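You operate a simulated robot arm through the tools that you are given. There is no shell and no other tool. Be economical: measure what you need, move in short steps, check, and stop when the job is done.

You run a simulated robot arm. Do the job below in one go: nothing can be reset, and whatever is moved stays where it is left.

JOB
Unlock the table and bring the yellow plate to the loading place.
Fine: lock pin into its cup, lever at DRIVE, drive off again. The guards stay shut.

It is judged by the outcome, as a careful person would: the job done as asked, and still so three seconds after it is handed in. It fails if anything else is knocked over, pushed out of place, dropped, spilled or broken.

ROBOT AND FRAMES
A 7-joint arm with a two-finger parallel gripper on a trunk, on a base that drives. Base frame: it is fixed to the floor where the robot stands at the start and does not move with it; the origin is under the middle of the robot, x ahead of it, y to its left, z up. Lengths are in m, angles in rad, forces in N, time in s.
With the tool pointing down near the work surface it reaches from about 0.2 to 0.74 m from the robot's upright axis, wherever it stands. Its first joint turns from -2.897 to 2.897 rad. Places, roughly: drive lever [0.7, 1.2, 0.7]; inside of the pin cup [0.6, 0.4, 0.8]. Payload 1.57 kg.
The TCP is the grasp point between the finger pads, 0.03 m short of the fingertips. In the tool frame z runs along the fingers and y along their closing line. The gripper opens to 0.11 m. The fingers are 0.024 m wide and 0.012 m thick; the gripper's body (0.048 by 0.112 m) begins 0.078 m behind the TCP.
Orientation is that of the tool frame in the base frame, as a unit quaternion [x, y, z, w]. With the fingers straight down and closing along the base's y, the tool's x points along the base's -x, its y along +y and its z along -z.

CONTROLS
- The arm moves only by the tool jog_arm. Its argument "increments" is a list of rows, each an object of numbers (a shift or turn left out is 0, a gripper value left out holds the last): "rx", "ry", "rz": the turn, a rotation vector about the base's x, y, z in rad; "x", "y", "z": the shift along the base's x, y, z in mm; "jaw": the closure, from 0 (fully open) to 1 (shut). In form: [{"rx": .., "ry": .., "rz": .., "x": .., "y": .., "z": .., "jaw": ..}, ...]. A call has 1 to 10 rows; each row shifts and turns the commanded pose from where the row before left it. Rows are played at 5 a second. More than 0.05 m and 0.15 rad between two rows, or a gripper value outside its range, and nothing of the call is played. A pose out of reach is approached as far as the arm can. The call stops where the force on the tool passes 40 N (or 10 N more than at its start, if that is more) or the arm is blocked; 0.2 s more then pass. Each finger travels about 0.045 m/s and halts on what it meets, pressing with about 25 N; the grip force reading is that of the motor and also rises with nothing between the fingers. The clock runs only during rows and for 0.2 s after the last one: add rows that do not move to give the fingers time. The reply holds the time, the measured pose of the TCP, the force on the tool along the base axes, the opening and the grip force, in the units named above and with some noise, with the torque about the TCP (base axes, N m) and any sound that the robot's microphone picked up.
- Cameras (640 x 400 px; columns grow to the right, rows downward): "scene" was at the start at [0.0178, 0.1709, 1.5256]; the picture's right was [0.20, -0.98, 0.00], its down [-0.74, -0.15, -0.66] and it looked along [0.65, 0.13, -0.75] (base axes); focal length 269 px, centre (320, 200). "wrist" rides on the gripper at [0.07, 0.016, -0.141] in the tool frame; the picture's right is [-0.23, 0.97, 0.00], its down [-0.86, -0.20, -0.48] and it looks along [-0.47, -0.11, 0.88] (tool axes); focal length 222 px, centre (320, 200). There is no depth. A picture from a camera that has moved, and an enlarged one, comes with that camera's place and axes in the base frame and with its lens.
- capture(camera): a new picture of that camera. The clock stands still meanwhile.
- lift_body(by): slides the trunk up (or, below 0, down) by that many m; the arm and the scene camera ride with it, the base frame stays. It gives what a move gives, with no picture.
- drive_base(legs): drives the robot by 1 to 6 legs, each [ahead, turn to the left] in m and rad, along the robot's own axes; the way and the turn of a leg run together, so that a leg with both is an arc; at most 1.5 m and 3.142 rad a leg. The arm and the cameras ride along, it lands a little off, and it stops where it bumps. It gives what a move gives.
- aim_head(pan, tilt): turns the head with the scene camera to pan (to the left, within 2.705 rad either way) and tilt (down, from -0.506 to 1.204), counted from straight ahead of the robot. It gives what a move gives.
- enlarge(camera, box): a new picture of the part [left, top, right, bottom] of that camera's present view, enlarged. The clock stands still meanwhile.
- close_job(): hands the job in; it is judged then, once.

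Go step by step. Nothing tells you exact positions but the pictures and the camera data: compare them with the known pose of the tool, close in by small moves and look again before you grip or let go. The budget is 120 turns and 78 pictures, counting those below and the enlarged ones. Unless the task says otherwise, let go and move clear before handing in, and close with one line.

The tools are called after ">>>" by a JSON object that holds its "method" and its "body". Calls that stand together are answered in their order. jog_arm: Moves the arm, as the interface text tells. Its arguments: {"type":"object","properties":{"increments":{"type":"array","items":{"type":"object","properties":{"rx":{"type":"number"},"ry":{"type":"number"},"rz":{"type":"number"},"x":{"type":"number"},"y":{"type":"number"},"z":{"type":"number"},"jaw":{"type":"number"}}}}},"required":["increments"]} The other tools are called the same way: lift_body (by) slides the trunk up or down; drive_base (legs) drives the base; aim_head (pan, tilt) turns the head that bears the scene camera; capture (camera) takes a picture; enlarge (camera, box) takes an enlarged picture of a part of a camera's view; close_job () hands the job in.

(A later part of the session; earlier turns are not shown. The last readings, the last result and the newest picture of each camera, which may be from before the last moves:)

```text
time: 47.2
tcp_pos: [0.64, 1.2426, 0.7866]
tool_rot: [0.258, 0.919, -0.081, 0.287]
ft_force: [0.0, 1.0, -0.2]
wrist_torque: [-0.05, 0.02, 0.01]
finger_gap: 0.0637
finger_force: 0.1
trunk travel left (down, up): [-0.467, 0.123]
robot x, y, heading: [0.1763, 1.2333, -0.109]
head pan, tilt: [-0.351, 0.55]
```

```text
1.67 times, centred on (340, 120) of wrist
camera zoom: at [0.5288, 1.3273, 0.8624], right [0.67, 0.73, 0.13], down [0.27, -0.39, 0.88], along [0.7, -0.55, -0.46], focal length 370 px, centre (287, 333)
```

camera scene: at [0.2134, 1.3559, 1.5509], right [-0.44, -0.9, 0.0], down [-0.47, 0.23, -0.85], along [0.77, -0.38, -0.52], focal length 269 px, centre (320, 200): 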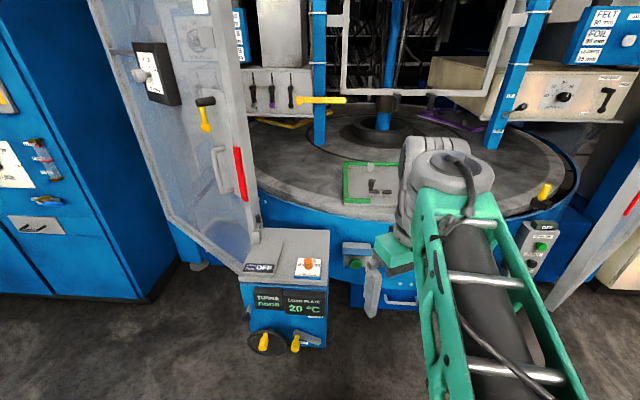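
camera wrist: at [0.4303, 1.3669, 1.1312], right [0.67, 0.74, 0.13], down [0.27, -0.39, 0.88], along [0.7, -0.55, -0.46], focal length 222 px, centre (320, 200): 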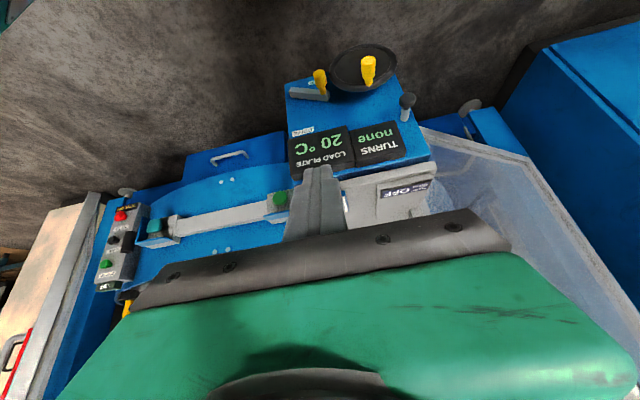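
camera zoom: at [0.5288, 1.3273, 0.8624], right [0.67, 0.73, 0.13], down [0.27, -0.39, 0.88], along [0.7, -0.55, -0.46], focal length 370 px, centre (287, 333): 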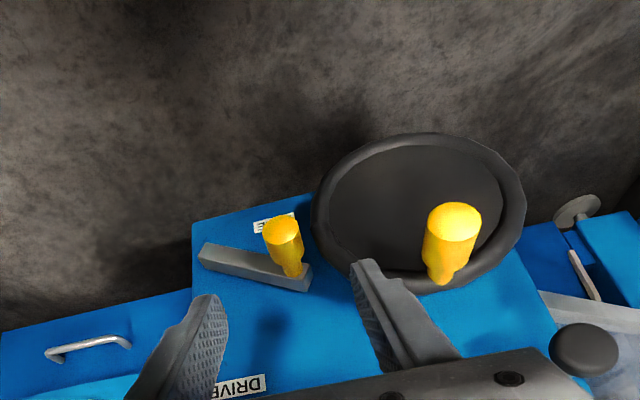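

The wheel rim is too close to the knob for a finger on its left. Instead I'll push the knob up from beneath with closed fingers nearly horizontal; tilting further and moving out/down.

>>> {"method": "jog_arm", "body": {"increments": [{"x": -14, "y": 6.5, "jaw": 1}, {"x": -14, "y": 6.5, "z": -20}, {"x": -14, "y": 6.5, "z": -25, "rx": -0.077, "ry": -0.126}, {"x": -15, "y": 6.5, "z": -25, "rx": -0.077, "ry": -0.126}, {"z": -30, "rx": -0.077, "ry": -0.126}, {"z": -27, "rx": -0.077, "ry": -0.126}, {}]}}

>>> {"method": "capture", "body": {"camera": "wrist"}}

```text
time: 48.5
tcp_pos: [0.6079, 1.2561, 0.7736]
tool_rot: [0.316, 0.802, -0.095, 0.498]
ft_force: [-0.1, -0.8, 0.7]
wrist_torque: [0.02, 0.0, -0.01]
finger_gap: 0.0
finger_force: 21.5
trunk travel left (down, up): [-0.467, 0.123]
robot x, y, heading: [0.1758, 1.2384, -0.108]
head pan, tilt: [-0.351, 0.55]
stopped in row 6: the arm was blocked; the commanded pose is now the measured one
```

```text
36 pictures are left
camera wrist: at [0.4898, 1.3621, 0.7837], right [0.66, 0.67, 0.35], down [-0.21, -0.29, 0.93], along [0.73, -0.69, -0.04], focal length 222 px, centre (320, 200)
```

wrist: 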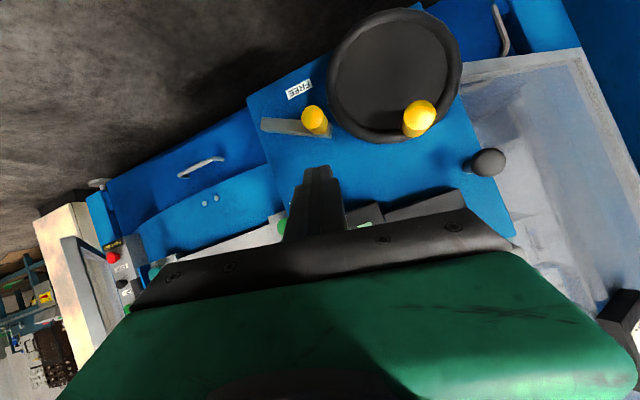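

The arm is at a limit again; I'll back the base by 0.15 m and lower the trunk to give the wrist room.

>>> {"method": "drive_base", "body": {"legs": [[-0.16, 0]]}}

>>> {"method": "lift_body", "body": {"by": -0.15}}

```text
time: 49.9
tcp_pos: [0.4482, 1.273, 0.7731]
tool_rot: [0.316, 0.802, -0.094, 0.498]
ft_force: [0.3, 0.8, -0.9]
wrist_torque: [0.0, 0.0, 0.03]
finger_gap: 0.0
finger_force: 21.1
trunk travel left (down, up): [-0.467, 0.123]
robot x, y, heading: [0.017, 1.2496, -0.105]
head pan, tilt: [-0.351, 0.55]
```

```text
time: 51.6
tcp_pos: [0.4497, 1.2731, 0.624]
tool_rot: [0.317, 0.801, -0.094, 0.499]
ft_force: [-0.5, -0.5, 0.0]
wrist_torque: [-0.01, -0.02, 0.01]
finger_gap: 0.0
finger_force: 21.1
trunk travel left (down, up): [-0.317, 0.273]
robot x, y, heading: [0.0164, 1.2503, -0.107]
head pan, tilt: [-0.351, 0.55]
```

>>> {"method": "jog_arm", "body": {"increments": [{"x": 35, "z": 8}, {"x": 35, "z": 8, "rx": -0.07, "ry": 0.044, "rz": 0.04}, {"x": 35, "z": 8, "rx": -0.07, "ry": 0.044, "rz": 0.04}, {"x": 28, "y": -4, "z": 7}, {"rx": -0.073, "ry": -0.12}, {}]}}

>>> {"method": "enlarge", "body": {"camera": "wrist", "box": [180, 0, 500, 240]}}

```text
time: 53.0
tcp_pos: [0.582, 1.2704, 0.6542]
tool_rot: [0.234, 0.79, -0.159, 0.544]
ft_force: [0.4, -0.1, 1.3]
wrist_torque: [0.01, 0.03, 0.0]
finger_gap: 0.0
finger_force: 20.9
trunk travel left (down, up): [-0.317, 0.273]
robot x, y, heading: [0.0184, 1.2532, -0.107]
head pan, tilt: [-0.351, 0.55]
```

```text
1.67 times, centred on (340, 120) of wrist
camera zoom: at [0.457, 1.3679, 0.6386], right [0.6, 0.77, 0.22], down [-0.23, -0.09, 0.97], along [0.77, -0.63, 0.12], focal length 370 px, centre (287, 333)
```

zoom: 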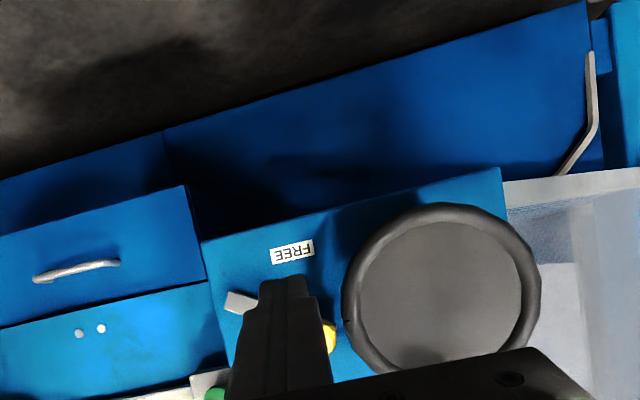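

The closed fingertips are lined up near the knob; now go lower and slide in beneath it, then look.

>>> {"method": "jog_arm", "body": {"increments": [{"z": -19}, {"x": 25, "y": -15}, {"x": 25, "y": -15}, {"x": 25, "y": -15}, {"x": 25, "y": -16}, {}]}}

>>> {"method": "enlarge", "body": {"camera": "wrist", "box": [180, 0, 500, 240]}}

>>> {"method": "enlarge", "body": {"camera": "scene", "box": [240, 200, 400, 320]}}

```text
time: 54.4
tcp_pos: [0.6823, 1.2081, 0.6357]
tool_rot: [0.234, 0.79, -0.158, 0.544]
ft_force: [-0.5, -0.6, 0.2]
wrist_torque: [0.0, -0.02, 0.05]
finger_gap: 0.0
finger_force: 21.1
trunk travel left (down, up): [-0.317, 0.273]
robot x, y, heading: [0.0131, 1.2512, -0.107]
head pan, tilt: [-0.351, 0.55]
```

```text
1.67 times, centred on (340, 120) of wrist
camera zoom: at [0.5565, 1.3059, 0.62], right [0.6, 0.77, 0.22], down [-0.23, -0.1, 0.97], along [0.77, -0.63, 0.12], focal length 370 px, centre (287, 333)
```

zoom: 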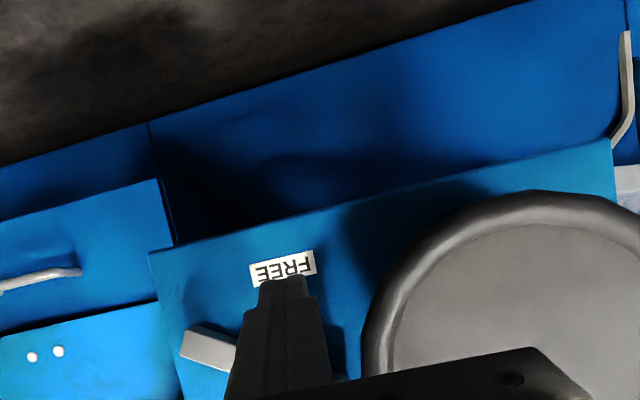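

```text
3.33 times, centred on (320, 260) of scene
camera zoom: at [0.054, 1.3728, 1.4009], right [-0.44, -0.9, 0.0], down [-0.47, 0.23, -0.85], along [0.77, -0.38, -0.52], focal length 896 px, centre (320, 0)
```

zoom: 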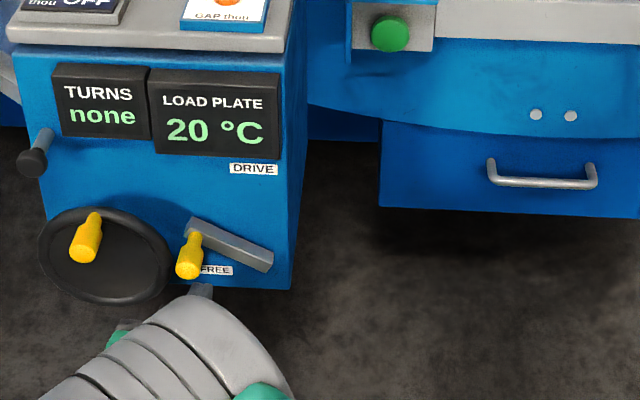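

The finger is right beneath the knob. Pushing up along the arc in small steps.

>>> {"method": "jog_arm", "body": {"increments": [{"x": 1.5, "y": 2.5, "z": 14}, {"z": 12}, {"z": 12}, {"x": -2, "y": -3.4, "z": 12}, {}]}}

>>> {"method": "enlarge", "body": {"camera": "scene", "box": [240, 200, 400, 320]}}

```text
time: 55.6
tcp_pos: [0.6784, 1.2061, 0.6824]
tool_rot: [0.235, 0.792, -0.16, 0.541]
ft_force: [-10.5, -8.3, -16.1]
wrist_torque: [0.27, -0.18, -0.07]
finger_gap: 0.0
finger_force: 21.4
trunk travel left (down, up): [-0.317, 0.273]
robot x, y, heading: [0.0148, 1.2489, -0.107]
head pan, tilt: [-0.351, 0.55]
```

```text
3.33 times, centred on (320, 260) of scene
camera zoom: at [0.0545, 1.3722, 1.4008], right [-0.44, -0.9, 0.0], down [-0.47, 0.23, -0.85], along [0.76, -0.38, -0.52], focal length 896 px, centre (320, 0)
```

zoom: 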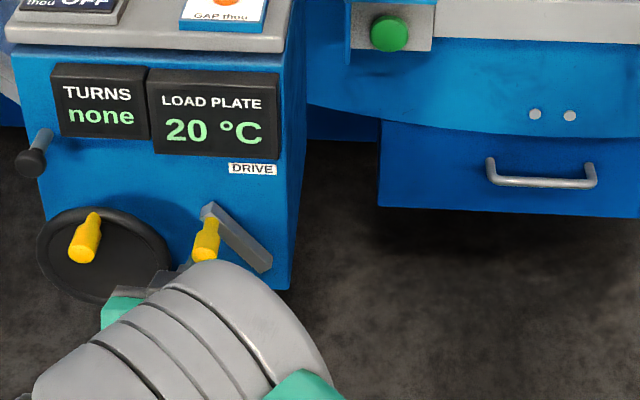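

The lever is moving up nicely. Continuing along the arc to the top.

>>> {"method": "jog_arm", "body": {"increments": [{"x": -6.2, "y": -10.3, "z": 10}, {"x": -7.3, "y": -12, "z": 9}, {"x": -7.3, "y": -12, "z": 6}, {}]}}

>>> {"method": "enlarge", "body": {"camera": "scene", "box": [240, 200, 400, 320]}}

```text
time: 56.6
tcp_pos: [0.6632, 1.1735, 0.7154]
tool_rot: [0.235, 0.787, -0.157, 0.549]
ft_force: [8.1, 7.2, 7.3]
wrist_torque: [-0.16, -0.01, 0.25]
finger_gap: 0.0
finger_force: 21.7
trunk travel left (down, up): [-0.317, 0.273]
robot x, y, heading: [0.0188, 1.2513, -0.101]
head pan, tilt: [-0.351, 0.55]
```

```text
3.33 times, centred on (320, 260) of scene
camera zoom: at [0.0539, 1.3734, 1.4012], right [-0.44, -0.9, 0.0], down [-0.47, 0.23, -0.85], along [0.77, -0.37, -0.52], focal length 896 px, centre (320, 0)
```

zoom: 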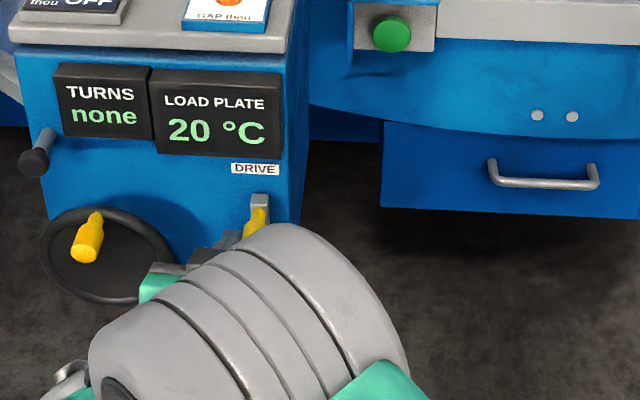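

The lever stands upright at DRIVE. Easing the finger off and withdrawing.

>>> {"method": "jog_arm", "body": {"increments": [{"x": 4.2, "y": 6.8, "z": -4}, {"x": -25.7, "y": 15.6}, {"x": -25.7, "y": 15.6}, {"x": -25.7, "y": 15.6}, {"x": -25.7, "y": 15.6}, {}]}}

>>> {"method": "enlarge", "body": {"camera": "scene", "box": [240, 200, 400, 320]}}

```text
time: 58.0
tcp_pos: [0.5607, 1.2421, 0.7058]
tool_rot: [0.235, 0.79, -0.159, 0.544]
ft_force: [0.5, -0.1, -0.2]
wrist_torque: [0.0, 0.03, 0.01]
finger_gap: 0.0
finger_force: 21.3
trunk travel left (down, up): [-0.317, 0.273]
robot x, y, heading: [0.0178, 1.2525, -0.106]
head pan, tilt: [-0.351, 0.55]
```

```text
3.33 times, centred on (320, 260) of scene
camera zoom: at [0.0538, 1.3729, 1.4009], right [-0.44, -0.9, 0.0], down [-0.47, 0.23, -0.85], along [0.77, -0.38, -0.52], focal length 896 px, centre (320, 0)
```

zoom: 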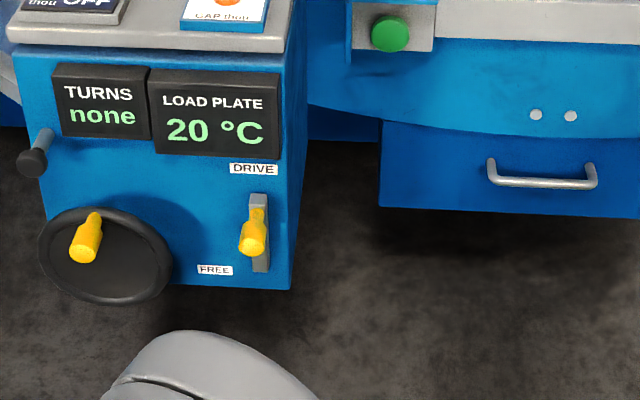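

Lever done. Now bring the tool upright, tuck it, raise the trunk, and drive back toward the pin.

>>> {"method": "jog_arm", "body": {"increments": [{"z": 25, "x": -20, "y": 10}, {"z": 40, "rx": 0.077, "ry": 0.126}, {"z": 40, "rx": 0.077, "ry": 0.126}, {"z": 40, "rx": 0.077, "ry": 0.126}, {"z": 40, "rx": 0.077, "ry": 0.126}, {"z": 40, "rx": 0.077, "ry": 0.126}, {"z": 40, "rx": 0.077, "ry": 0.126}, {"z": 20, "rx": 0.077, "ry": 0.126}, {"rx": 0.078, "ry": 0.128}, {"jaw": 0}]}}

>>> {"method": "lift_body", "body": {"by": 0.15}}

```text
time: 60.2
tcp_pos: [0.5415, 1.2514, 0.9903]
tool_rot: [0.277, 0.961, -0.013, 0.007]
ft_force: [0.4, -0.7, 0.0]
wrist_torque: [0.0, 0.03, 0.0]
finger_gap: 0.0319
finger_force: 0.0
trunk travel left (down, up): [-0.317, 0.273]
robot x, y, heading: [0.0189, 1.249, -0.108]
head pan, tilt: [-0.351, 0.55]
```

```text
time: 62.0
tcp_pos: [0.542, 1.2512, 1.1417]
tool_rot: [0.277, 0.961, -0.013, 0.008]
ft_force: [-0.3, 0.1, 0.2]
wrist_torque: [0.02, 0.0, -0.03]
finger_gap: 0.1101
finger_force: 0.2
trunk travel left (down, up): [-0.467, 0.123]
robot x, y, heading: [0.0147, 1.2542, -0.108]
head pan, tilt: [-0.351, 0.55]
```

>>> {"method": "jog_arm", "body": {"increments": [{"x": -41, "y": -16.4}, {"x": -41, "y": -16.4}, {"x": -41, "y": -16.4}, {"x": -41, "y": -16.4}, {"x": -35, "y": -16.4}]}}

>>> {"method": "drive_base", "body": {"legs": [[0.13, 0], [0, -1.35], [0.68, 0]]}}

```text
time: 63.2
tcp_pos: [0.3404, 1.1691, 1.1409]
tool_rot: [0.277, 0.961, -0.014, 0.007]
ft_force: [-0.8, 0.0, -1.0]
wrist_torque: [0.01, 0.0, -0.01]
finger_gap: 0.1099
finger_force: 0.0
trunk travel left (down, up): [-0.467, 0.123]
robot x, y, heading: [0.0175, 1.2524, -0.112]
head pan, tilt: [-0.351, 0.55]
```

```text
time: 71.2
tcp_pos: [0.2229, 0.2195, 1.1409]
tool_rot: [0.815, 0.58, -0.015, -0.002]
ft_force: [-0.8, -0.4, 0.5]
wrist_torque: [-0.02, 0.04, 0.01]
finger_gap: 0.1098
finger_force: 0.2
trunk travel left (down, up): [-0.467, 0.123]
robot x, y, heading: [0.2286, 0.5542, -1.448]
head pan, tilt: [-0.351, 0.55]
```

>>> {"method": "drive_base", "body": {"legs": [[0, 0.95]]}}

>>> {"method": "aim_head", "body": {"pan": 0.1, "tilt": 0.8}}

>>> {"method": "capture", "body": {"camera": "scene"}}

```text
time: 74.0
tcp_pos: [0.4988, 0.3564, 1.1403]
tool_rot: [0.458, 0.889, -0.014, 0.004]
ft_force: [-0.3, -0.3, -0.3]
wrist_torque: [0.03, -0.01, -0.02]
finger_gap: 0.1098
finger_force: 0.1
trunk travel left (down, up): [-0.467, 0.123]
robot x, y, heading: [0.2288, 0.5581, -0.496]
head pan, tilt: [-0.351, 0.55]
```

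```text
time: 74.9
tcp_pos: [0.4989, 0.3557, 1.1397]
tool_rot: [0.458, 0.889, -0.013, 0.005]
ft_force: [-0.1, -0.6, -0.4]
wrist_torque: [-0.01, 0.0, 0.02]
finger_gap: 0.1101
finger_force: 0.0
trunk travel left (down, up): [-0.467, 0.123]
robot x, y, heading: [0.2268, 0.5578, -0.501]
head pan, tilt: [0.099, 0.799]
```

```text
29 pictures are left
camera scene: at [0.3248, 0.6907, 1.5296], right [-0.39, -0.92, 0.0], down [-0.66, 0.28, -0.7], along [0.64, -0.27, -0.72], focal length 269 px, centre (320, 200)
```

scene: 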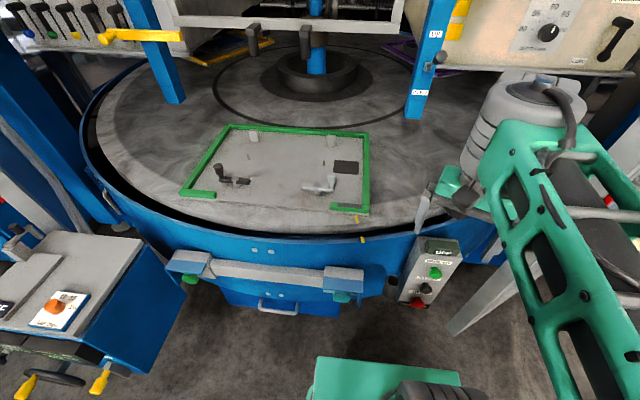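

The arm hides the pin from here. I'll turn the robot right a bit so that the pin comes to the left of the arm.

>>> {"method": "drive_base", "body": {"legs": [[0, -0.4]]}}

>>> {"method": "aim_head", "body": {"pan": 0.25, "tilt": 0.8}}

>>> {"method": "capture", "body": {"camera": "scene"}}

```text
time: 76.5
tcp_pos: [0.4009, 0.2677, 1.14]
tool_rot: [0.624, 0.781, -0.015, 0.002]
ft_force: [0.3, 0.2, -0.5]
wrist_torque: [-0.03, 0.01, -0.01]
finger_gap: 0.1098
finger_force: 0.1
trunk travel left (down, up): [-0.467, 0.123]
robot x, y, heading: [0.2271, 0.5588, -0.893]
head pan, tilt: [0.099, 0.799]
```

```text
time: 77.2
tcp_pos: [0.4007, 0.2674, 1.14]
tool_rot: [0.624, 0.781, -0.015, 0.002]
ft_force: [-1.0, -0.2, 0.5]
wrist_torque: [0.02, 0.01, -0.01]
finger_gap: 0.1101
finger_force: 0.0
trunk travel left (down, up): [-0.467, 0.123]
robot x, y, heading: [0.231, 0.555, -0.891]
head pan, tilt: [0.25, 0.799]
```

```text
28 pictures are left
camera scene: at [0.3766, 0.653, 1.5295], right [-0.6, -0.8, 0.0], down [-0.57, 0.43, -0.7], along [0.56, -0.42, -0.72], focal length 269 px, centre (320, 200)
```

scene: 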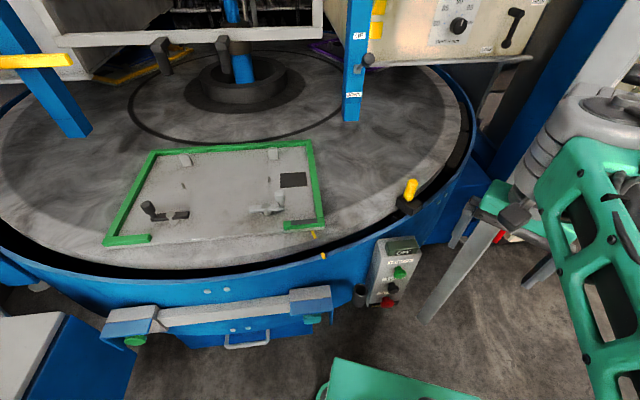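

Now the pin is in plain view. Zooming on it.

>>> {"method": "enlarge", "body": {"camera": "scene", "box": [350, 165, 470, 315]}}

```text
2.67 times, centred on (410, 240) of scene
camera zoom: at [0.3766, 0.653, 1.5295], right [-0.6, -0.8, 0.0], down [-0.57, 0.43, -0.7], along [0.56, -0.42, -0.72], focal length 717 px, centre (80, 93)
```

zoom: 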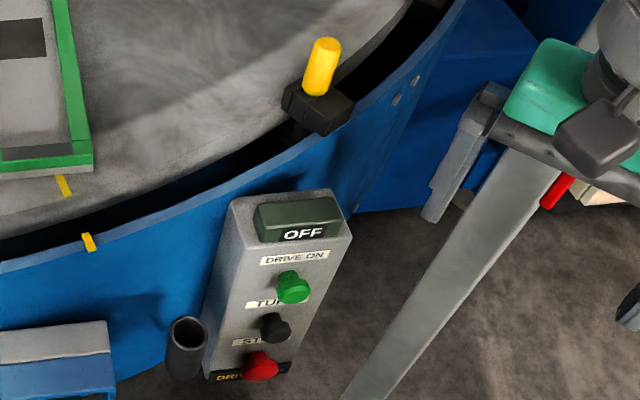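

The pin's yellow handle stands upright at about (0.674, 0.093), z 0.945–1.03; the cup's mouth is at about (0.578, 0.367, 0.85). I'll move over toward the pin in stages, keeping clear of the door edge.

>>> {"method": "jog_arm", "body": {"increments": [{"x": 35, "y": 10, "rx": 0.026, "ry": -0.0156}, {"x": 40, "y": 5}, {"x": 40, "y": -10}, {"x": 40, "y": -20}, {"x": 40, "y": -20}, {"x": 35, "y": -40}, {"x": 25, "y": -30}, {}]}}

>>> {"method": "capture", "body": {"camera": "scene"}}

```text
refused: row 6 steps farther than a row can; nothing moved
```

```text
26 pictures are left
camera scene: at [0.3766, 0.653, 1.5295], right [-0.6, -0.8, 0.0], down [-0.57, 0.43, -0.7], along [0.56, -0.42, -0.72], focal length 269 px, centre (320, 200)
```

scene: 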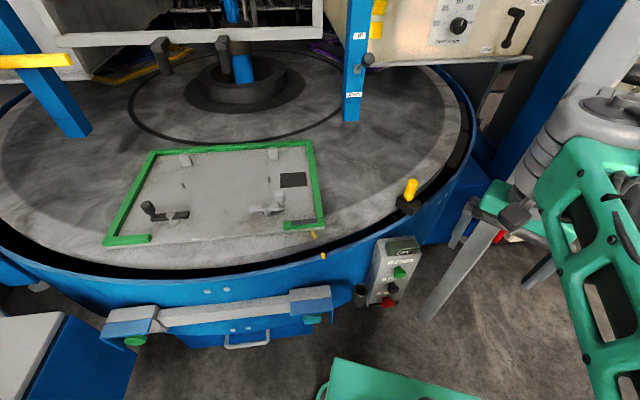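

One row was too long; I resend it with shorter steps.

>>> {"method": "jog_arm", "body": {"increments": [{"x": 35, "y": 10, "rx": 0.026, "ry": -0.0156}, {"x": 40, "y": 5}, {"x": 40, "y": -10}, {"x": 40, "y": -20}, {"x": 40, "y": -20}, {"x": 30, "y": -35}, {"x": 20, "y": -30}, {}]}}

>>> {"method": "capture", "body": {"camera": "scene"}}

```text
time: 79.0
tcp_pos: [0.6448, 0.168, 1.1419]
tool_rot: [0.624, 0.781, 0.0, -0.001]
ft_force: [0.0, 0.4, 0.6]
wrist_torque: [0.0, 0.01, 0.01]
finger_gap: 0.11
finger_force: 0.0
trunk travel left (down, up): [-0.467, 0.123]
robot x, y, heading: [0.2287, 0.5545, -0.886]
head pan, tilt: [0.25, 0.799]
```

```text
25 pictures are left
camera scene: at [0.3768, 0.6529, 1.5295], right [-0.6, -0.8, 0.0], down [-0.57, 0.43, -0.7], along [0.56, -0.42, -0.72], focal length 269 px, centre (320, 200)
```

scene: 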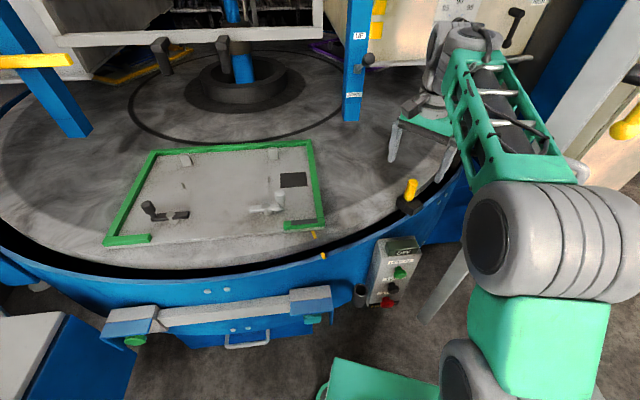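

Hand near the pin and clear of the door. Move over the pin and check with the wrist camera.

>>> {"method": "jog_arm", "body": {"increments": [{"x": 15, "y": -38}, {"x": 14, "y": -37}, {"z": -30}, {}]}}

>>> {"method": "capture", "body": {"camera": "wrist"}}

>>> {"method": "enlarge", "body": {"camera": "scene", "box": [350, 110, 470, 230]}}

```text
time: 80.0
tcp_pos: [0.6745, 0.0923, 1.1097]
tool_rot: [0.625, 0.781, 0.0, 0.0]
ft_force: [0.1, -0.6, -0.1]
wrist_torque: [-0.01, -0.02, -0.02]
finger_gap: 0.1101
finger_force: 0.1
trunk travel left (down, up): [-0.467, 0.123]
robot x, y, heading: [0.2287, 0.5563, -0.892]
head pan, tilt: [0.25, 0.799]
```

```text
24 pictures are left
camera wrist: at [0.6734, 0.1636, 1.2511], right [1.0, -0.01, 0.0], down [-0.01, -0.88, 0.48], along [0.0, -0.48, -0.88], focal length 222 px, centre (320, 200)
```

wrist: 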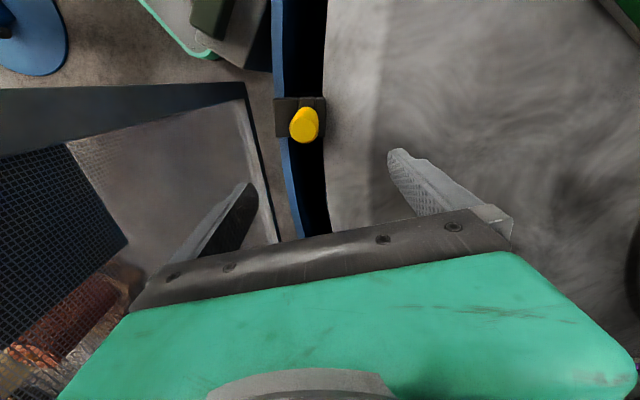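

```text
3.33 times, centred on (410, 170) of scene
camera zoom: at [0.3766, 0.6532, 1.5295], right [-0.6, -0.8, 0.0], down [-0.57, 0.43, -0.7], along [0.56, -0.42, -0.72], focal length 896 px, centre (20, 300)
```

zoom: 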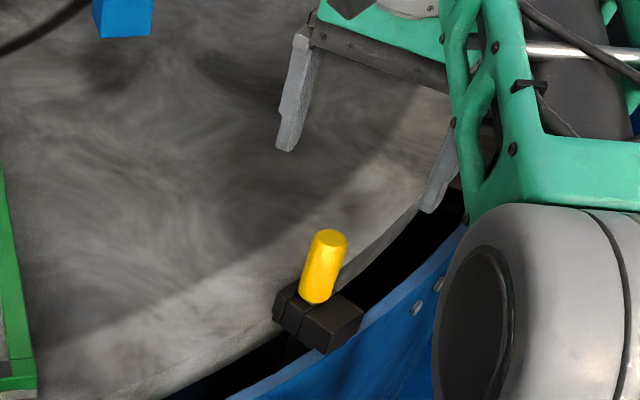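

The wrist view puts the handle at about (0.661, 0.128), top near z 1.05. I'll shift there and descend to TCP z≈1.01, fingers either side in x.

>>> {"method": "jog_arm", "body": {"increments": [{"x": -13.5, "y": 36}, {"z": -25}, {"z": -25}, {"z": -25}, {"z": -25}, {}]}}

>>> {"method": "capture", "body": {"camera": "wrist"}}

>>> {"method": "enlarge", "body": {"camera": "scene", "box": [350, 110, 470, 230]}}

```text
time: 81.4
tcp_pos: [0.6617, 0.1278, 1.0101]
tool_rot: [0.624, 0.782, 0.001, -0.002]
ft_force: [0.1, 0.5, -0.7]
wrist_torque: [0.02, 0.01, 0.01]
finger_gap: 0.1101
finger_force: 0.1
trunk travel left (down, up): [-0.467, 0.123]
robot x, y, heading: [0.226, 0.556, -0.894]
head pan, tilt: [0.25, 0.799]
```

```text
22 pictures are left
camera wrist: at [0.6596, 0.1987, 1.15], right [1.0, -0.01, 0.0], down [-0.01, -0.88, 0.48], along [0.0, -0.48, -0.88], focal length 222 px, centre (320, 200)
```

wrist: 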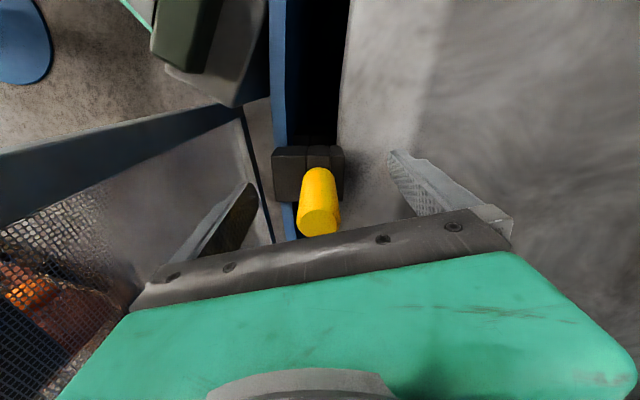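

```text
3.33 times, centred on (410, 170) of scene
camera zoom: at [0.3768, 0.6529, 1.5295], right [-0.6, -0.8, 0.0], down [-0.57, 0.43, -0.7], along [0.56, -0.42, -0.72], focal length 896 px, centre (20, 300)
```

zoom: 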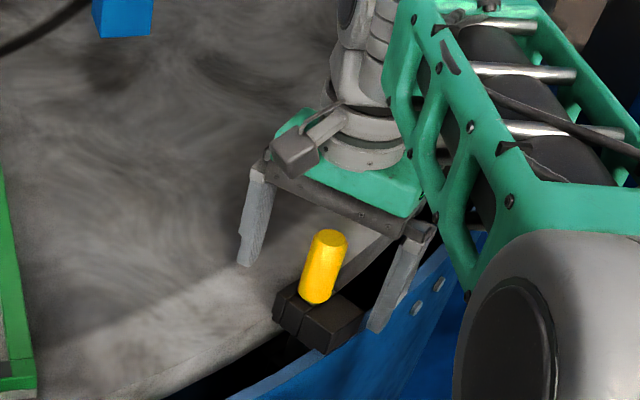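

The handle is centred between the fingers. Gripping.

>>> {"method": "jog_arm", "body": {"increments": [{"jaw": 1}, {}, {}, {}, {}, {}]}}

```text
time: 82.8
tcp_pos: [0.6608, 0.1282, 1.0101]
tool_rot: [0.624, 0.781, 0.0, 0.0]
ft_force: [-0.1, 0.5, 0.7]
wrist_torque: [0.01, 0.05, -0.01]
finger_gap: 0.0274
finger_force: 24.4
trunk travel left (down, up): [-0.467, 0.123]
robot x, y, heading: [0.2281, 0.5587, -0.89]
head pan, tilt: [0.25, 0.799]
```

Gripped at 27 mm. Lifting straight up in small steps.

>>> {"method": "jog_arm", "body": {"increments": [{"z": 8}, {"z": 12}, {"z": 20}, {"z": 25}, {"z": 25}, {}]}}

>>> {"method": "enlarge", "body": {"camera": "scene", "box": [330, 90, 470, 230]}}

```text
time: 84.2
tcp_pos: [0.6609, 0.1289, 1.1015]
tool_rot: [0.624, 0.782, 0.0, 0.0]
ft_force: [-0.3, 0.4, -0.6]
wrist_torque: [0.05, 0.14, -0.01]
finger_gap: 0.0272
finger_force: 25.0
trunk travel left (down, up): [-0.467, 0.123]
robot x, y, heading: [0.2263, 0.5579, -0.896]
head pan, tilt: [0.25, 0.799]
```

```text
2.86 times, centred on (400, 160) of scene
camera zoom: at [0.3766, 0.653, 1.5295], right [-0.6, -0.8, 0.0], down [-0.57, 0.43, -0.7], along [0.56, -0.42, -0.72], focal length 768 px, centre (91, 314)
```

zoom: 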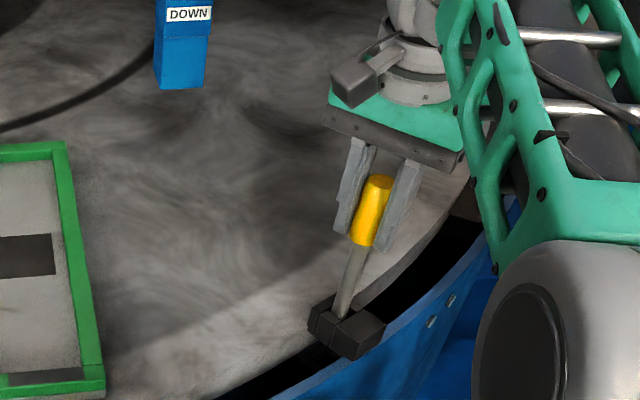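

The shaft is coming out but still in the block. Lift another 10 cm.

>>> {"method": "jog_arm", "body": {"increments": [{"z": 25}, {"z": 25}, {"z": 25}, {"z": 25}, {}]}}

>>> {"method": "enlarge", "body": {"camera": "scene", "box": [330, 60, 470, 230]}}

```text
time: 85.4
tcp_pos: [0.6609, 0.1278, 1.2003]
tool_rot: [0.624, 0.781, 0.001, 0.0]
ft_force: [-0.7, 0.1, -1.2]
wrist_torque: [0.04, 0.02, -0.02]
finger_gap: 0.0275
finger_force: 25.0
trunk travel left (down, up): [-0.467, 0.123]
robot x, y, heading: [0.2282, 0.5586, -0.891]
head pan, tilt: [0.25, 0.799]
```

```text
2.35 times, centred on (400, 145) of scene
camera zoom: at [0.3768, 0.6529, 1.5295], right [-0.6, -0.8, 0.0], down [-0.57, 0.43, -0.7], along [0.56, -0.42, -0.72], focal length 633 px, centre (132, 329)
```

zoom: 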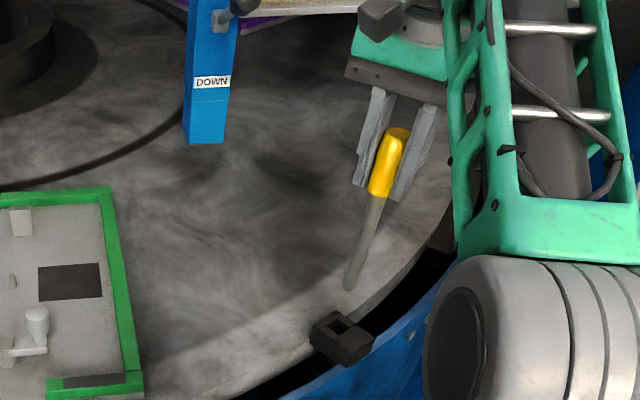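

The pin is free; its tip is about 0.155 m below the TCP. Moving it over the cup at height.

>>> {"method": "jog_arm", "body": {"increments": [{"x": -14, "y": 40}, {"x": -14, "y": 40}, {"x": -14, "y": 40}, {"x": -14, "y": 40}, {"x": -14, "y": 40}, {"x": -13, "y": 39}, {"z": -40}, {"z": -40}, {"z": -40}, {}]}}

>>> {"method": "capture", "body": {"camera": "wrist"}}

>>> {"method": "capture", "body": {"camera": "scene"}}

```text
time: 87.6
tcp_pos: [0.5785, 0.3668, 1.0798]
tool_rot: [0.624, 0.782, 0.0, 0.0]
ft_force: [1.0, 0.4, -1.3]
wrist_torque: [0.03, 0.0, 0.01]
finger_gap: 0.0273
finger_force: 25.3
trunk travel left (down, up): [-0.467, 0.123]
robot x, y, heading: [0.2287, 0.5547, -0.892]
head pan, tilt: [0.25, 0.799]
```

```text
18 pictures are left
camera wrist: at [0.5772, 0.439, 1.2212], right [1.0, -0.01, 0.0], down [-0.01, -0.88, 0.48], along [0.0, -0.48, -0.88], focal length 222 px, centre (320, 200)
```

wrist: 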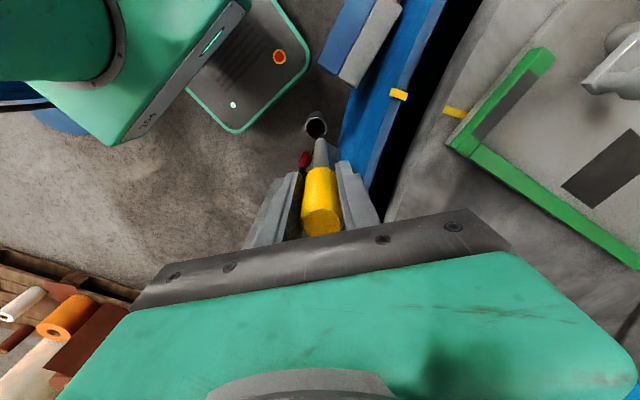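

```text
17 pictures are left
camera scene: at [0.3769, 0.653, 1.5295], right [-0.6, -0.8, 0.0], down [-0.57, 0.43, -0.7], along [0.56, -0.42, -0.72], focal length 269 px, centre (320, 200)
```

scene: 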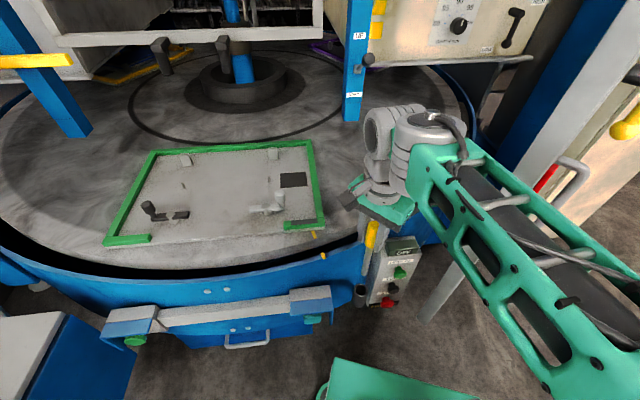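

The tip hangs almost over the cup mouth, slightly off. Enlarging both views for an accurate offset.

>>> {"method": "enlarge", "body": {"camera": "wrist", "box": [270, 90, 370, 160]}}

>>> {"method": "enlarge", "body": {"camera": "scene", "box": [320, 215, 420, 315]}}

```text
5.71 times, centred on (320, 125) of wrist
camera zoom: at [0.5772, 0.439, 1.2212], right [1.0, -0.01, 0.0], down [-0.01, -0.88, 0.48], along [0.0, -0.48, -0.88], focal length 1269 px, centre (320, 629)
```

zoom: 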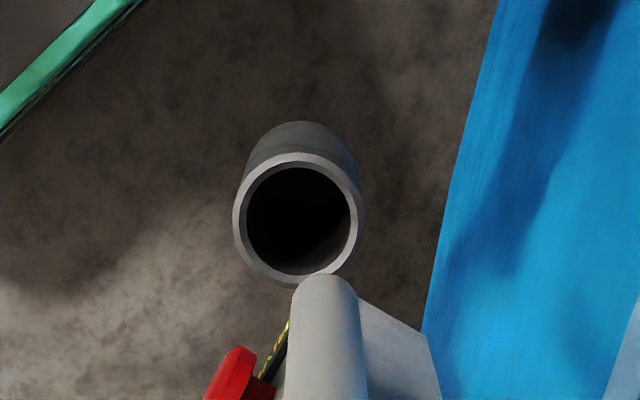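

```text
4.00 times, centred on (370, 265) of scene
camera zoom: at [0.3769, 0.653, 1.5295], right [-0.6, -0.8, 0.0], down [-0.57, 0.43, -0.7], along [0.56, -0.42, -0.72], focal length 1076 px, centre (120, -60)
```

zoom: 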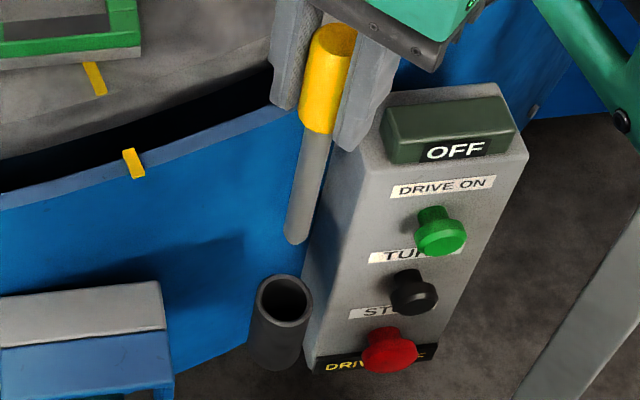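

Offset found: shift −5 mm x, +4.5 mm y, then lower the shaft into the cup.

>>> {"method": "jog_arm", "body": {"increments": [{"x": -5, "y": 4.5}, {}, {"z": -20}, {"z": -20}, {"z": -20}, {"z": -20}, {"z": -20}, {}]}}

>>> {"method": "enlarge", "body": {"camera": "scene", "box": [320, 215, 420, 315]}}

```text
time: 89.4
tcp_pos: [0.5748, 0.371, 0.9812]
tool_rot: [0.624, 0.782, 0.001, -0.001]
ft_force: [-0.3, 0.3, -1.6]
wrist_torque: [-0.01, 0.0, 0.0]
finger_gap: 0.0271
finger_force: 25.1
trunk travel left (down, up): [-0.467, 0.123]
robot x, y, heading: [0.2296, 0.559, -0.889]
head pan, tilt: [0.25, 0.799]
```

```text
4.00 times, centred on (370, 265) of scene
camera zoom: at [0.3768, 0.653, 1.5295], right [-0.6, -0.8, 0.0], down [-0.57, 0.43, -0.7], along [0.56, -0.42, -0.72], focal length 1076 px, centre (120, -60)
```

zoom: 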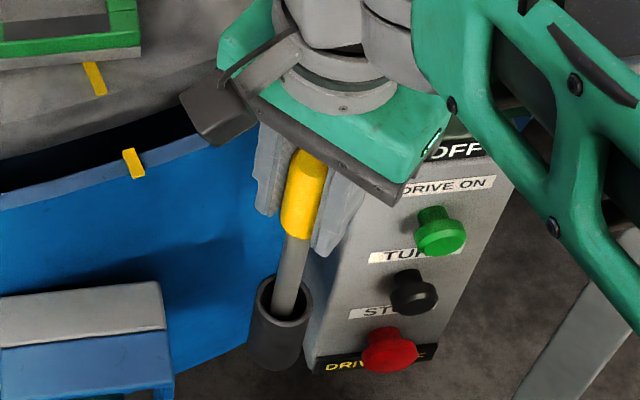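

The shaft is in the cup, centred. Lower gently until it seats.

>>> {"method": "jog_arm", "body": {"increments": [{"z": -12}, {"z": -12}, {"z": -12}, {"z": -10}, {}]}}

```text
time: 90.6
tcp_pos: [0.5759, 0.3716, 0.9352]
tool_rot: [0.624, 0.782, 0.001, 0.002]
ft_force: [7.1, -0.4, 17.4]
wrist_torque: [-0.09, -0.96, 0.05]
finger_gap: 0.0277
finger_force: 24.9
trunk travel left (down, up): [-0.467, 0.123]
robot x, y, heading: [0.2276, 0.5583, -0.89]
head pan, tilt: [0.25, 0.799]
```

It's seated (17 N up). Ease 2 mm, open partway, and raise.

>>> {"method": "jog_arm", "body": {"increments": [{"z": 2}, {"jaw": 0.5}, {}, {}, {"z": 25}, {"z": 35}, {"z": 35}, {"z": 35}, {"z": 30}, {}]}}

>>> {"method": "capture", "body": {"camera": "scene"}}

```text
time: 92.8
tcp_pos: [0.5737, 0.371, 1.0965]
tool_rot: [0.624, 0.781, 0.001, 0.0]
ft_force: [0.2, 0.6, 0.2]
wrist_torque: [-0.01, 0.01, 0.0]
finger_gap: 0.0552
finger_force: 0.1
trunk travel left (down, up): [-0.467, 0.123]
robot x, y, heading: [0.2308, 0.5571, -0.893]
head pan, tilt: [0.25, 0.799]
```

```text
13 pictures are left
camera scene: at [0.3766, 0.6531, 1.5295], right [-0.6, -0.8, 0.0], down [-0.57, 0.43, -0.7], along [0.56, -0.42, -0.72], focal length 269 px, centre (320, 200)
```

scene: 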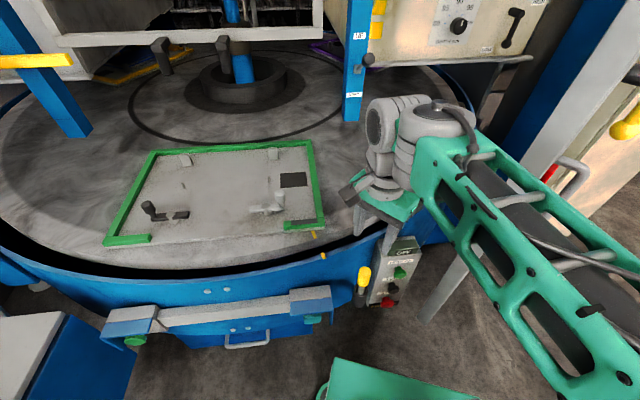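

The pin stands in its cup. Now the control box: its face looks toward (−0.86, 0.5), so I'll turn and back up to press with a tilted closed gripper.

>>> {"method": "drive_base", "body": {"legs": [[0, 0.38], [-0.12, 0]]}}

>>> {"method": "jog_arm", "body": {"increments": [{"jaw": 1, "rz": 0.11}, {"rz": 0.11}, {"rz": 0.11}, {"rz": 0.1}, {"rx": -0.077, "ry": -0.126}, {"rx": -0.077, "ry": -0.126}, {"rx": -0.077, "ry": -0.126}, {"rx": -0.077, "ry": -0.126}, {"rx": -0.077, "ry": -0.126}, {"rx": -0.077, "ry": -0.126}]}}

```text
time: 95.2
tcp_pos: [0.5132, 0.5736, 1.0979]
tool_rot: [0.462, 0.887, -0.001, 0.001]
ft_force: [-0.7, -1.3, 0.7]
wrist_torque: [-0.01, -0.01, 0.04]
finger_gap: 0.0547
finger_force: 0.0
trunk travel left (down, up): [-0.467, 0.123]
robot x, y, heading: [0.1227, 0.6128, -0.503]
head pan, tilt: [0.25, 0.799]
```

```text
time: 97.4
tcp_pos: [0.5126, 0.5743, 1.099]
tool_rot: [0.236, 0.872, -0.12, 0.413]
ft_force: [0.6, 0.9, -0.3]
wrist_torque: [-0.02, 0.04, -0.01]
finger_gap: 0.0001
finger_force: 21.2
trunk travel left (down, up): [-0.467, 0.123]
robot x, y, heading: [0.1235, 0.6139, -0.503]
head pan, tilt: [0.25, 0.799]
```

>>> {"method": "jog_arm", "body": {"increments": [{"x": -8, "y": -42, "z": -8}, {"x": -8, "y": -42, "z": -8}, {"x": -8, "y": -42, "z": -8}, {"x": -7, "y": -42, "z": -8}, {"x": -7, "y": -42, "z": -8}, {"x": -7, "y": -44, "z": -8}, {"x": 5, "z": -40}, {"x": 5, "z": -40}, {"x": 5, "z": -40}, {"z": -38}]}}

>>> {"method": "aim_head", "body": {"pan": -0.1, "tilt": 0.75}}

>>> {"method": "capture", "body": {"camera": "scene"}}

```text
time: 98.3
tcp_pos: [0.5214, 0.5794, 1.0612]
tool_rot: [0.041, 0.908, -0.033, 0.416]
ft_force: [0.5, -0.7, 0.7]
wrist_torque: [0.05, 0.02, 0.05]
finger_gap: 0.0005
finger_force: 21.2
trunk travel left (down, up): [-0.467, 0.123]
robot x, y, heading: [0.1244, 0.6164, -0.504]
head pan, tilt: [0.25, 0.799]
stopped in row 4: the arm was blocked; the commanded pose is now the measured one
```

```text
time: 99.1
tcp_pos: [0.5217, 0.5787, 1.0623]
tool_rot: [0.043, 0.908, -0.033, 0.415]
ft_force: [0.7, -0.4, 0.0]
wrist_torque: [0.02, 0.0, 0.03]
finger_gap: 0.0
finger_force: 21.4
trunk travel left (down, up): [-0.467, 0.123]
robot x, y, heading: [0.1261, 0.6175, -0.5]
head pan, tilt: [-0.099, 0.75]
```

```text
12 pictures are left
camera scene: at [0.2152, 0.7327, 1.5335], right [-0.57, -0.82, 0.0], down [-0.56, 0.39, -0.73], along [0.6, -0.41, -0.68], focal length 269 px, centre (320, 200)
```

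scene: 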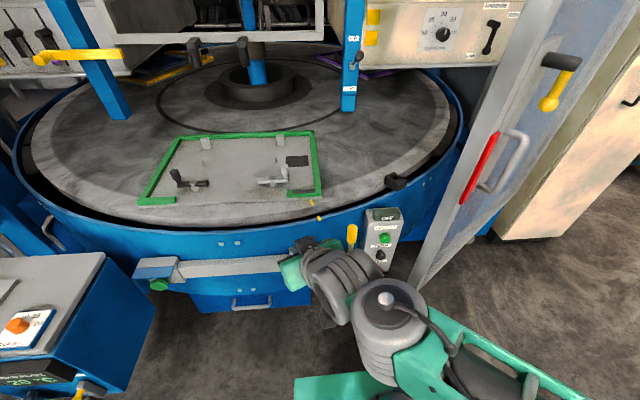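

The arm hit a joint limit again. The configuration that worked for the lever was with the target ~0.57 m ahead, so I'll make the tool upright again and reposition the base near the start place.

>>> {"method": "jog_arm", "body": {"increments": [{"z": 30, "x": 10}, {"z": 10, "rx": 0.018, "ry": 0.142}, {"z": 10, "rx": 0.018, "ry": 0.142}, {"rx": 0.018, "ry": 0.142}, {"rx": 0.018, "ry": 0.142}, {"rx": 0.018, "ry": 0.142}, {"rx": 0.018, "ry": 0.142}, {}]}}

```text
time: 100.9
tcp_pos: [0.533, 0.5771, 1.1121]
tool_rot: [0.048, 0.999, -0.001, -0.001]
ft_force: [-0.1, -0.6, -0.2]
wrist_torque: [-0.02, 0.02, -0.01]
finger_gap: 0.0001
finger_force: 21.7
trunk travel left (down, up): [-0.467, 0.123]
robot x, y, heading: [0.1217, 0.6131, -0.502]
head pan, tilt: [-0.099, 0.75]
```

Tool upright. I'll turn the wrist to the working relative yaw, then go forward, turn left, reverse to near the start place and face the box.

>>> {"method": "jog_arm", "body": {"increments": [{"rz": -0.14}, {"rz": -0.14}, {"rz": -0.14}, {"rz": -0.14}, {"rz": -0.14}, {"rz": -0.14}, {}]}}

>>> {"method": "drive_base", "body": {"legs": [[0.11, 0], [0, 1.57], [-0.565, 0], [0, -0.77]]}}

```text
time: 102.5
tcp_pos: [0.5314, 0.5769, 1.1119]
tool_rot: [0.452, 0.892, -0.002, 0.001]
ft_force: [0.5, 0.4, 1.1]
wrist_torque: [0.01, -0.02, -0.02]
finger_gap: 0.0001
finger_force: 21.5
trunk travel left (down, up): [-0.467, 0.123]
robot x, y, heading: [0.1265, 0.6139, -0.504]
head pan, tilt: [-0.099, 0.75]
```

```text
time: 112.4
tcp_pos: [0.2574, 0.3331, 1.1119]
tool_rot: [0.065, 0.998, -0.002, 0.001]
ft_force: [-0.1, 0.3, -0.7]
wrist_torque: [0.0, -0.01, 0.04]
finger_gap: 0.0
finger_force: 21.9
trunk travel left (down, up): [-0.467, 0.123]
robot x, y, heading: [-0.0526, 0.0657, 0.308]
head pan, tilt: [-0.099, 0.75]
```

>>> {"method": "jog_arm", "body": {"increments": [{"x": 46, "y": -4, "z": -10}, {"x": 46, "y": -4, "z": -10}, {"x": 46, "y": -4, "z": -10}, {"x": 45, "z": -10}, {"rx": -0.018, "ry": -0.139, "z": -10}, {"rx": -0.018, "ry": -0.139, "z": -10}, {"rx": -0.018, "ry": -0.139, "z": -15}, {"rx": -0.018, "ry": -0.139, "z": -15}, {"rx": -0.018, "ry": -0.139, "z": -15}]}}

>>> {"method": "jog_arm", "body": {"increments": [{"rx": -0.018, "ry": -0.139, "z": -25}, {"rx": -0.018, "ry": -0.139, "z": -25}, {"rx": -0.018, "ry": -0.139, "z": -20}, {"z": -20}, {"z": -10}, {}]}}

>>> {"method": "capture", "body": {"camera": "wrist"}}

```text
time: 114.4
tcp_pos: [0.4405, 0.323, 1.0091]
tool_rot: [0.061, 0.937, -0.024, 0.343]
ft_force: [-0.8, -0.1, -0.4]
wrist_torque: [-0.02, 0.0, 0.01]
finger_gap: 0.0
finger_force: 21.6
trunk travel left (down, up): [-0.467, 0.123]
robot x, y, heading: [-0.0523, 0.0626, 0.304]
head pan, tilt: [-0.099, 0.75]
```

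```text
time: 115.8
tcp_pos: [0.4408, 0.3222, 0.9082]
tool_rot: [0.056, 0.845, -0.036, 0.531]
ft_force: [0.8, 0.3, -1.4]
wrist_torque: [-0.01, 0.01, -0.02]
finger_gap: 0.0
finger_force: 21.0
trunk travel left (down, up): [-0.467, 0.123]
robot x, y, heading: [-0.0519, 0.0643, 0.301]
head pan, tilt: [-0.099, 0.75]
```

```text
11 pictures are left
camera wrist: at [0.2845, 0.3587, 0.9047], right [0.23, 0.95, 0.2], down [-0.09, -0.19, 0.98], along [0.97, -0.24, 0.04], focal length 222 px, centre (320, 200)
```

wrist: 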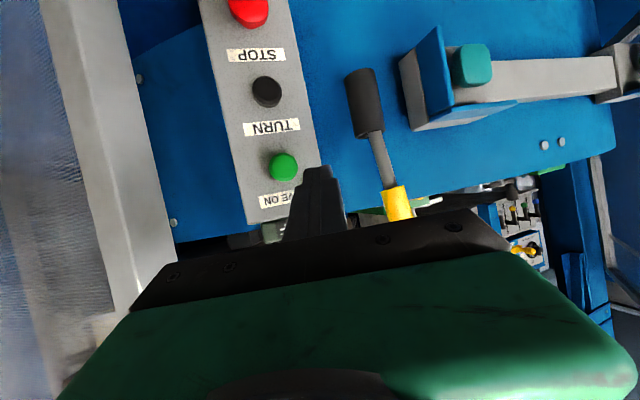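

A clear view: STOP (red), TURN (black), DRIVE ON (green) at about (0.54, 0.259), z 0.683/0.777/0.868. The fingertip goes in front of the green button and pushes gently.

>>> {"method": "jog_arm", "body": {"increments": [{"x": 10, "y": -22, "z": -14}, {"x": 20, "y": -22, "z": -13}, {"x": 16}, {"x": 9, "y": -5}, {"x": 9, "y": -5}, {}]}}

>>> {"method": "capture", "body": {"camera": "wrist"}}

```text
time: 117.2
tcp_pos: [0.5043, 0.2691, 0.8789]
tool_rot: [0.054, 0.845, -0.035, 0.531]
ft_force: [-4.2, -0.1, -0.9]
wrist_torque: [0.04, 0.06, -0.05]
finger_gap: 0.0
finger_force: 21.5
trunk travel left (down, up): [-0.467, 0.123]
robot x, y, heading: [-0.0484, 0.0627, 0.306]
head pan, tilt: [-0.099, 0.75]
heard: click
```

```text
10 pictures are left
camera wrist: at [0.3477, 0.3055, 0.8769], right [0.22, 0.95, 0.2], down [-0.08, -0.19, 0.98], along [0.97, -0.24, 0.04], focal length 222 px, centre (320, 200)
```

wrist: 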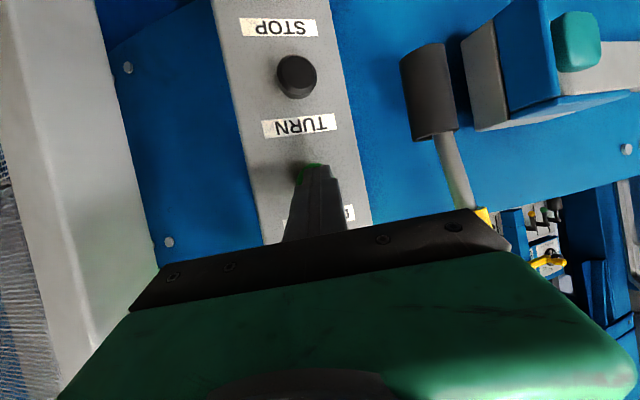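

A click at 4 N. Withdraw, move down in front of TURN, and check the lamp.

>>> {"method": "jog_arm", "body": {"increments": [{"x": -35}, {"z": -30, "y": -2}, {"z": -30}, {"z": -31}, {}]}}

>>> {"method": "aim_head", "body": {"pan": 0.15, "tilt": 0.55}}

>>> {"method": "capture", "body": {"camera": "scene"}}

```text
time: 118.4
tcp_pos: [0.4699, 0.268, 0.7876]
tool_rot: [0.055, 0.845, -0.035, 0.531]
ft_force: [-0.4, 0.7, -1.1]
wrist_torque: [0.0, 0.04, 0.0]
finger_gap: 0.0
finger_force: 21.4
trunk travel left (down, up): [-0.467, 0.123]
robot x, y, heading: [-0.0526, 0.0645, 0.303]
head pan, tilt: [-0.099, 0.75]
```

```text
time: 119.2
tcp_pos: [0.4697, 0.2675, 0.7867]
tool_rot: [0.054, 0.845, -0.035, 0.531]
ft_force: [-0.4, -0.6, 0.3]
wrist_torque: [0.04, 0.01, 0.04]
finger_gap: 0.0
finger_force: 21.4
trunk travel left (down, up): [-0.467, 0.123]
robot x, y, heading: [-0.0526, 0.0656, 0.299]
head pan, tilt: [0.15, 0.55]
```

```text
9 pictures are left
camera scene: at [-0.0735, 0.2353, 1.5508], right [0.44, -0.9, 0.0], down [-0.47, -0.23, -0.85], along [0.77, 0.37, -0.52], focal length 269 px, centre (320, 200)
```

scene: 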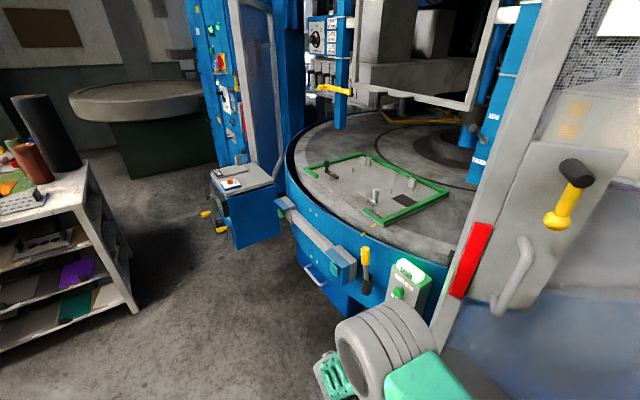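

The lamp is bright: drive is on. Press TURN briefly and see what the table does.

>>> {"method": "jog_arm", "body": {"increments": [{"x": 17}, {"x": 9}, {"x": 9}, {"x": -10}, {"x": -25}]}}

>>> {"method": "capture", "body": {"camera": "scene"}}

```text
time: 120.4
tcp_pos: [0.4689, 0.2687, 0.7896]
tool_rot: [0.054, 0.845, -0.034, 0.531]
ft_force: [-0.5, 0.4, 0.3]
wrist_torque: [0.0, -0.04, 0.02]
finger_gap: 0.0
finger_force: 21.3
trunk travel left (down, up): [-0.467, 0.123]
robot x, y, heading: [-0.0522, 0.068, 0.305]
head pan, tilt: [0.15, 0.55]
heard: click
```

```text
8 pictures are left
camera scene: at [-0.0734, 0.2356, 1.5509], right [0.44, -0.9, 0.0], down [-0.47, -0.23, -0.85], along [0.77, 0.37, -0.52], focal length 269 px, centre (320, 200)
```

scene: 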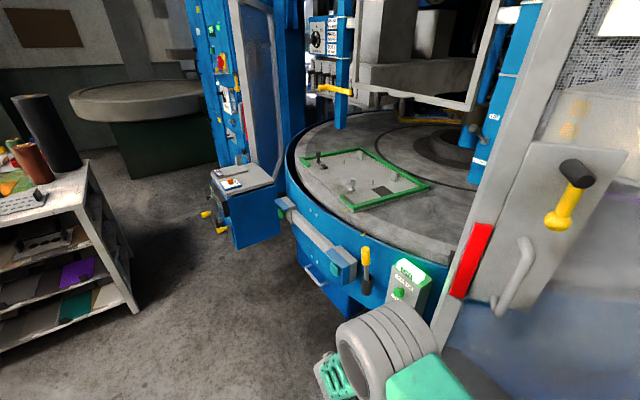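

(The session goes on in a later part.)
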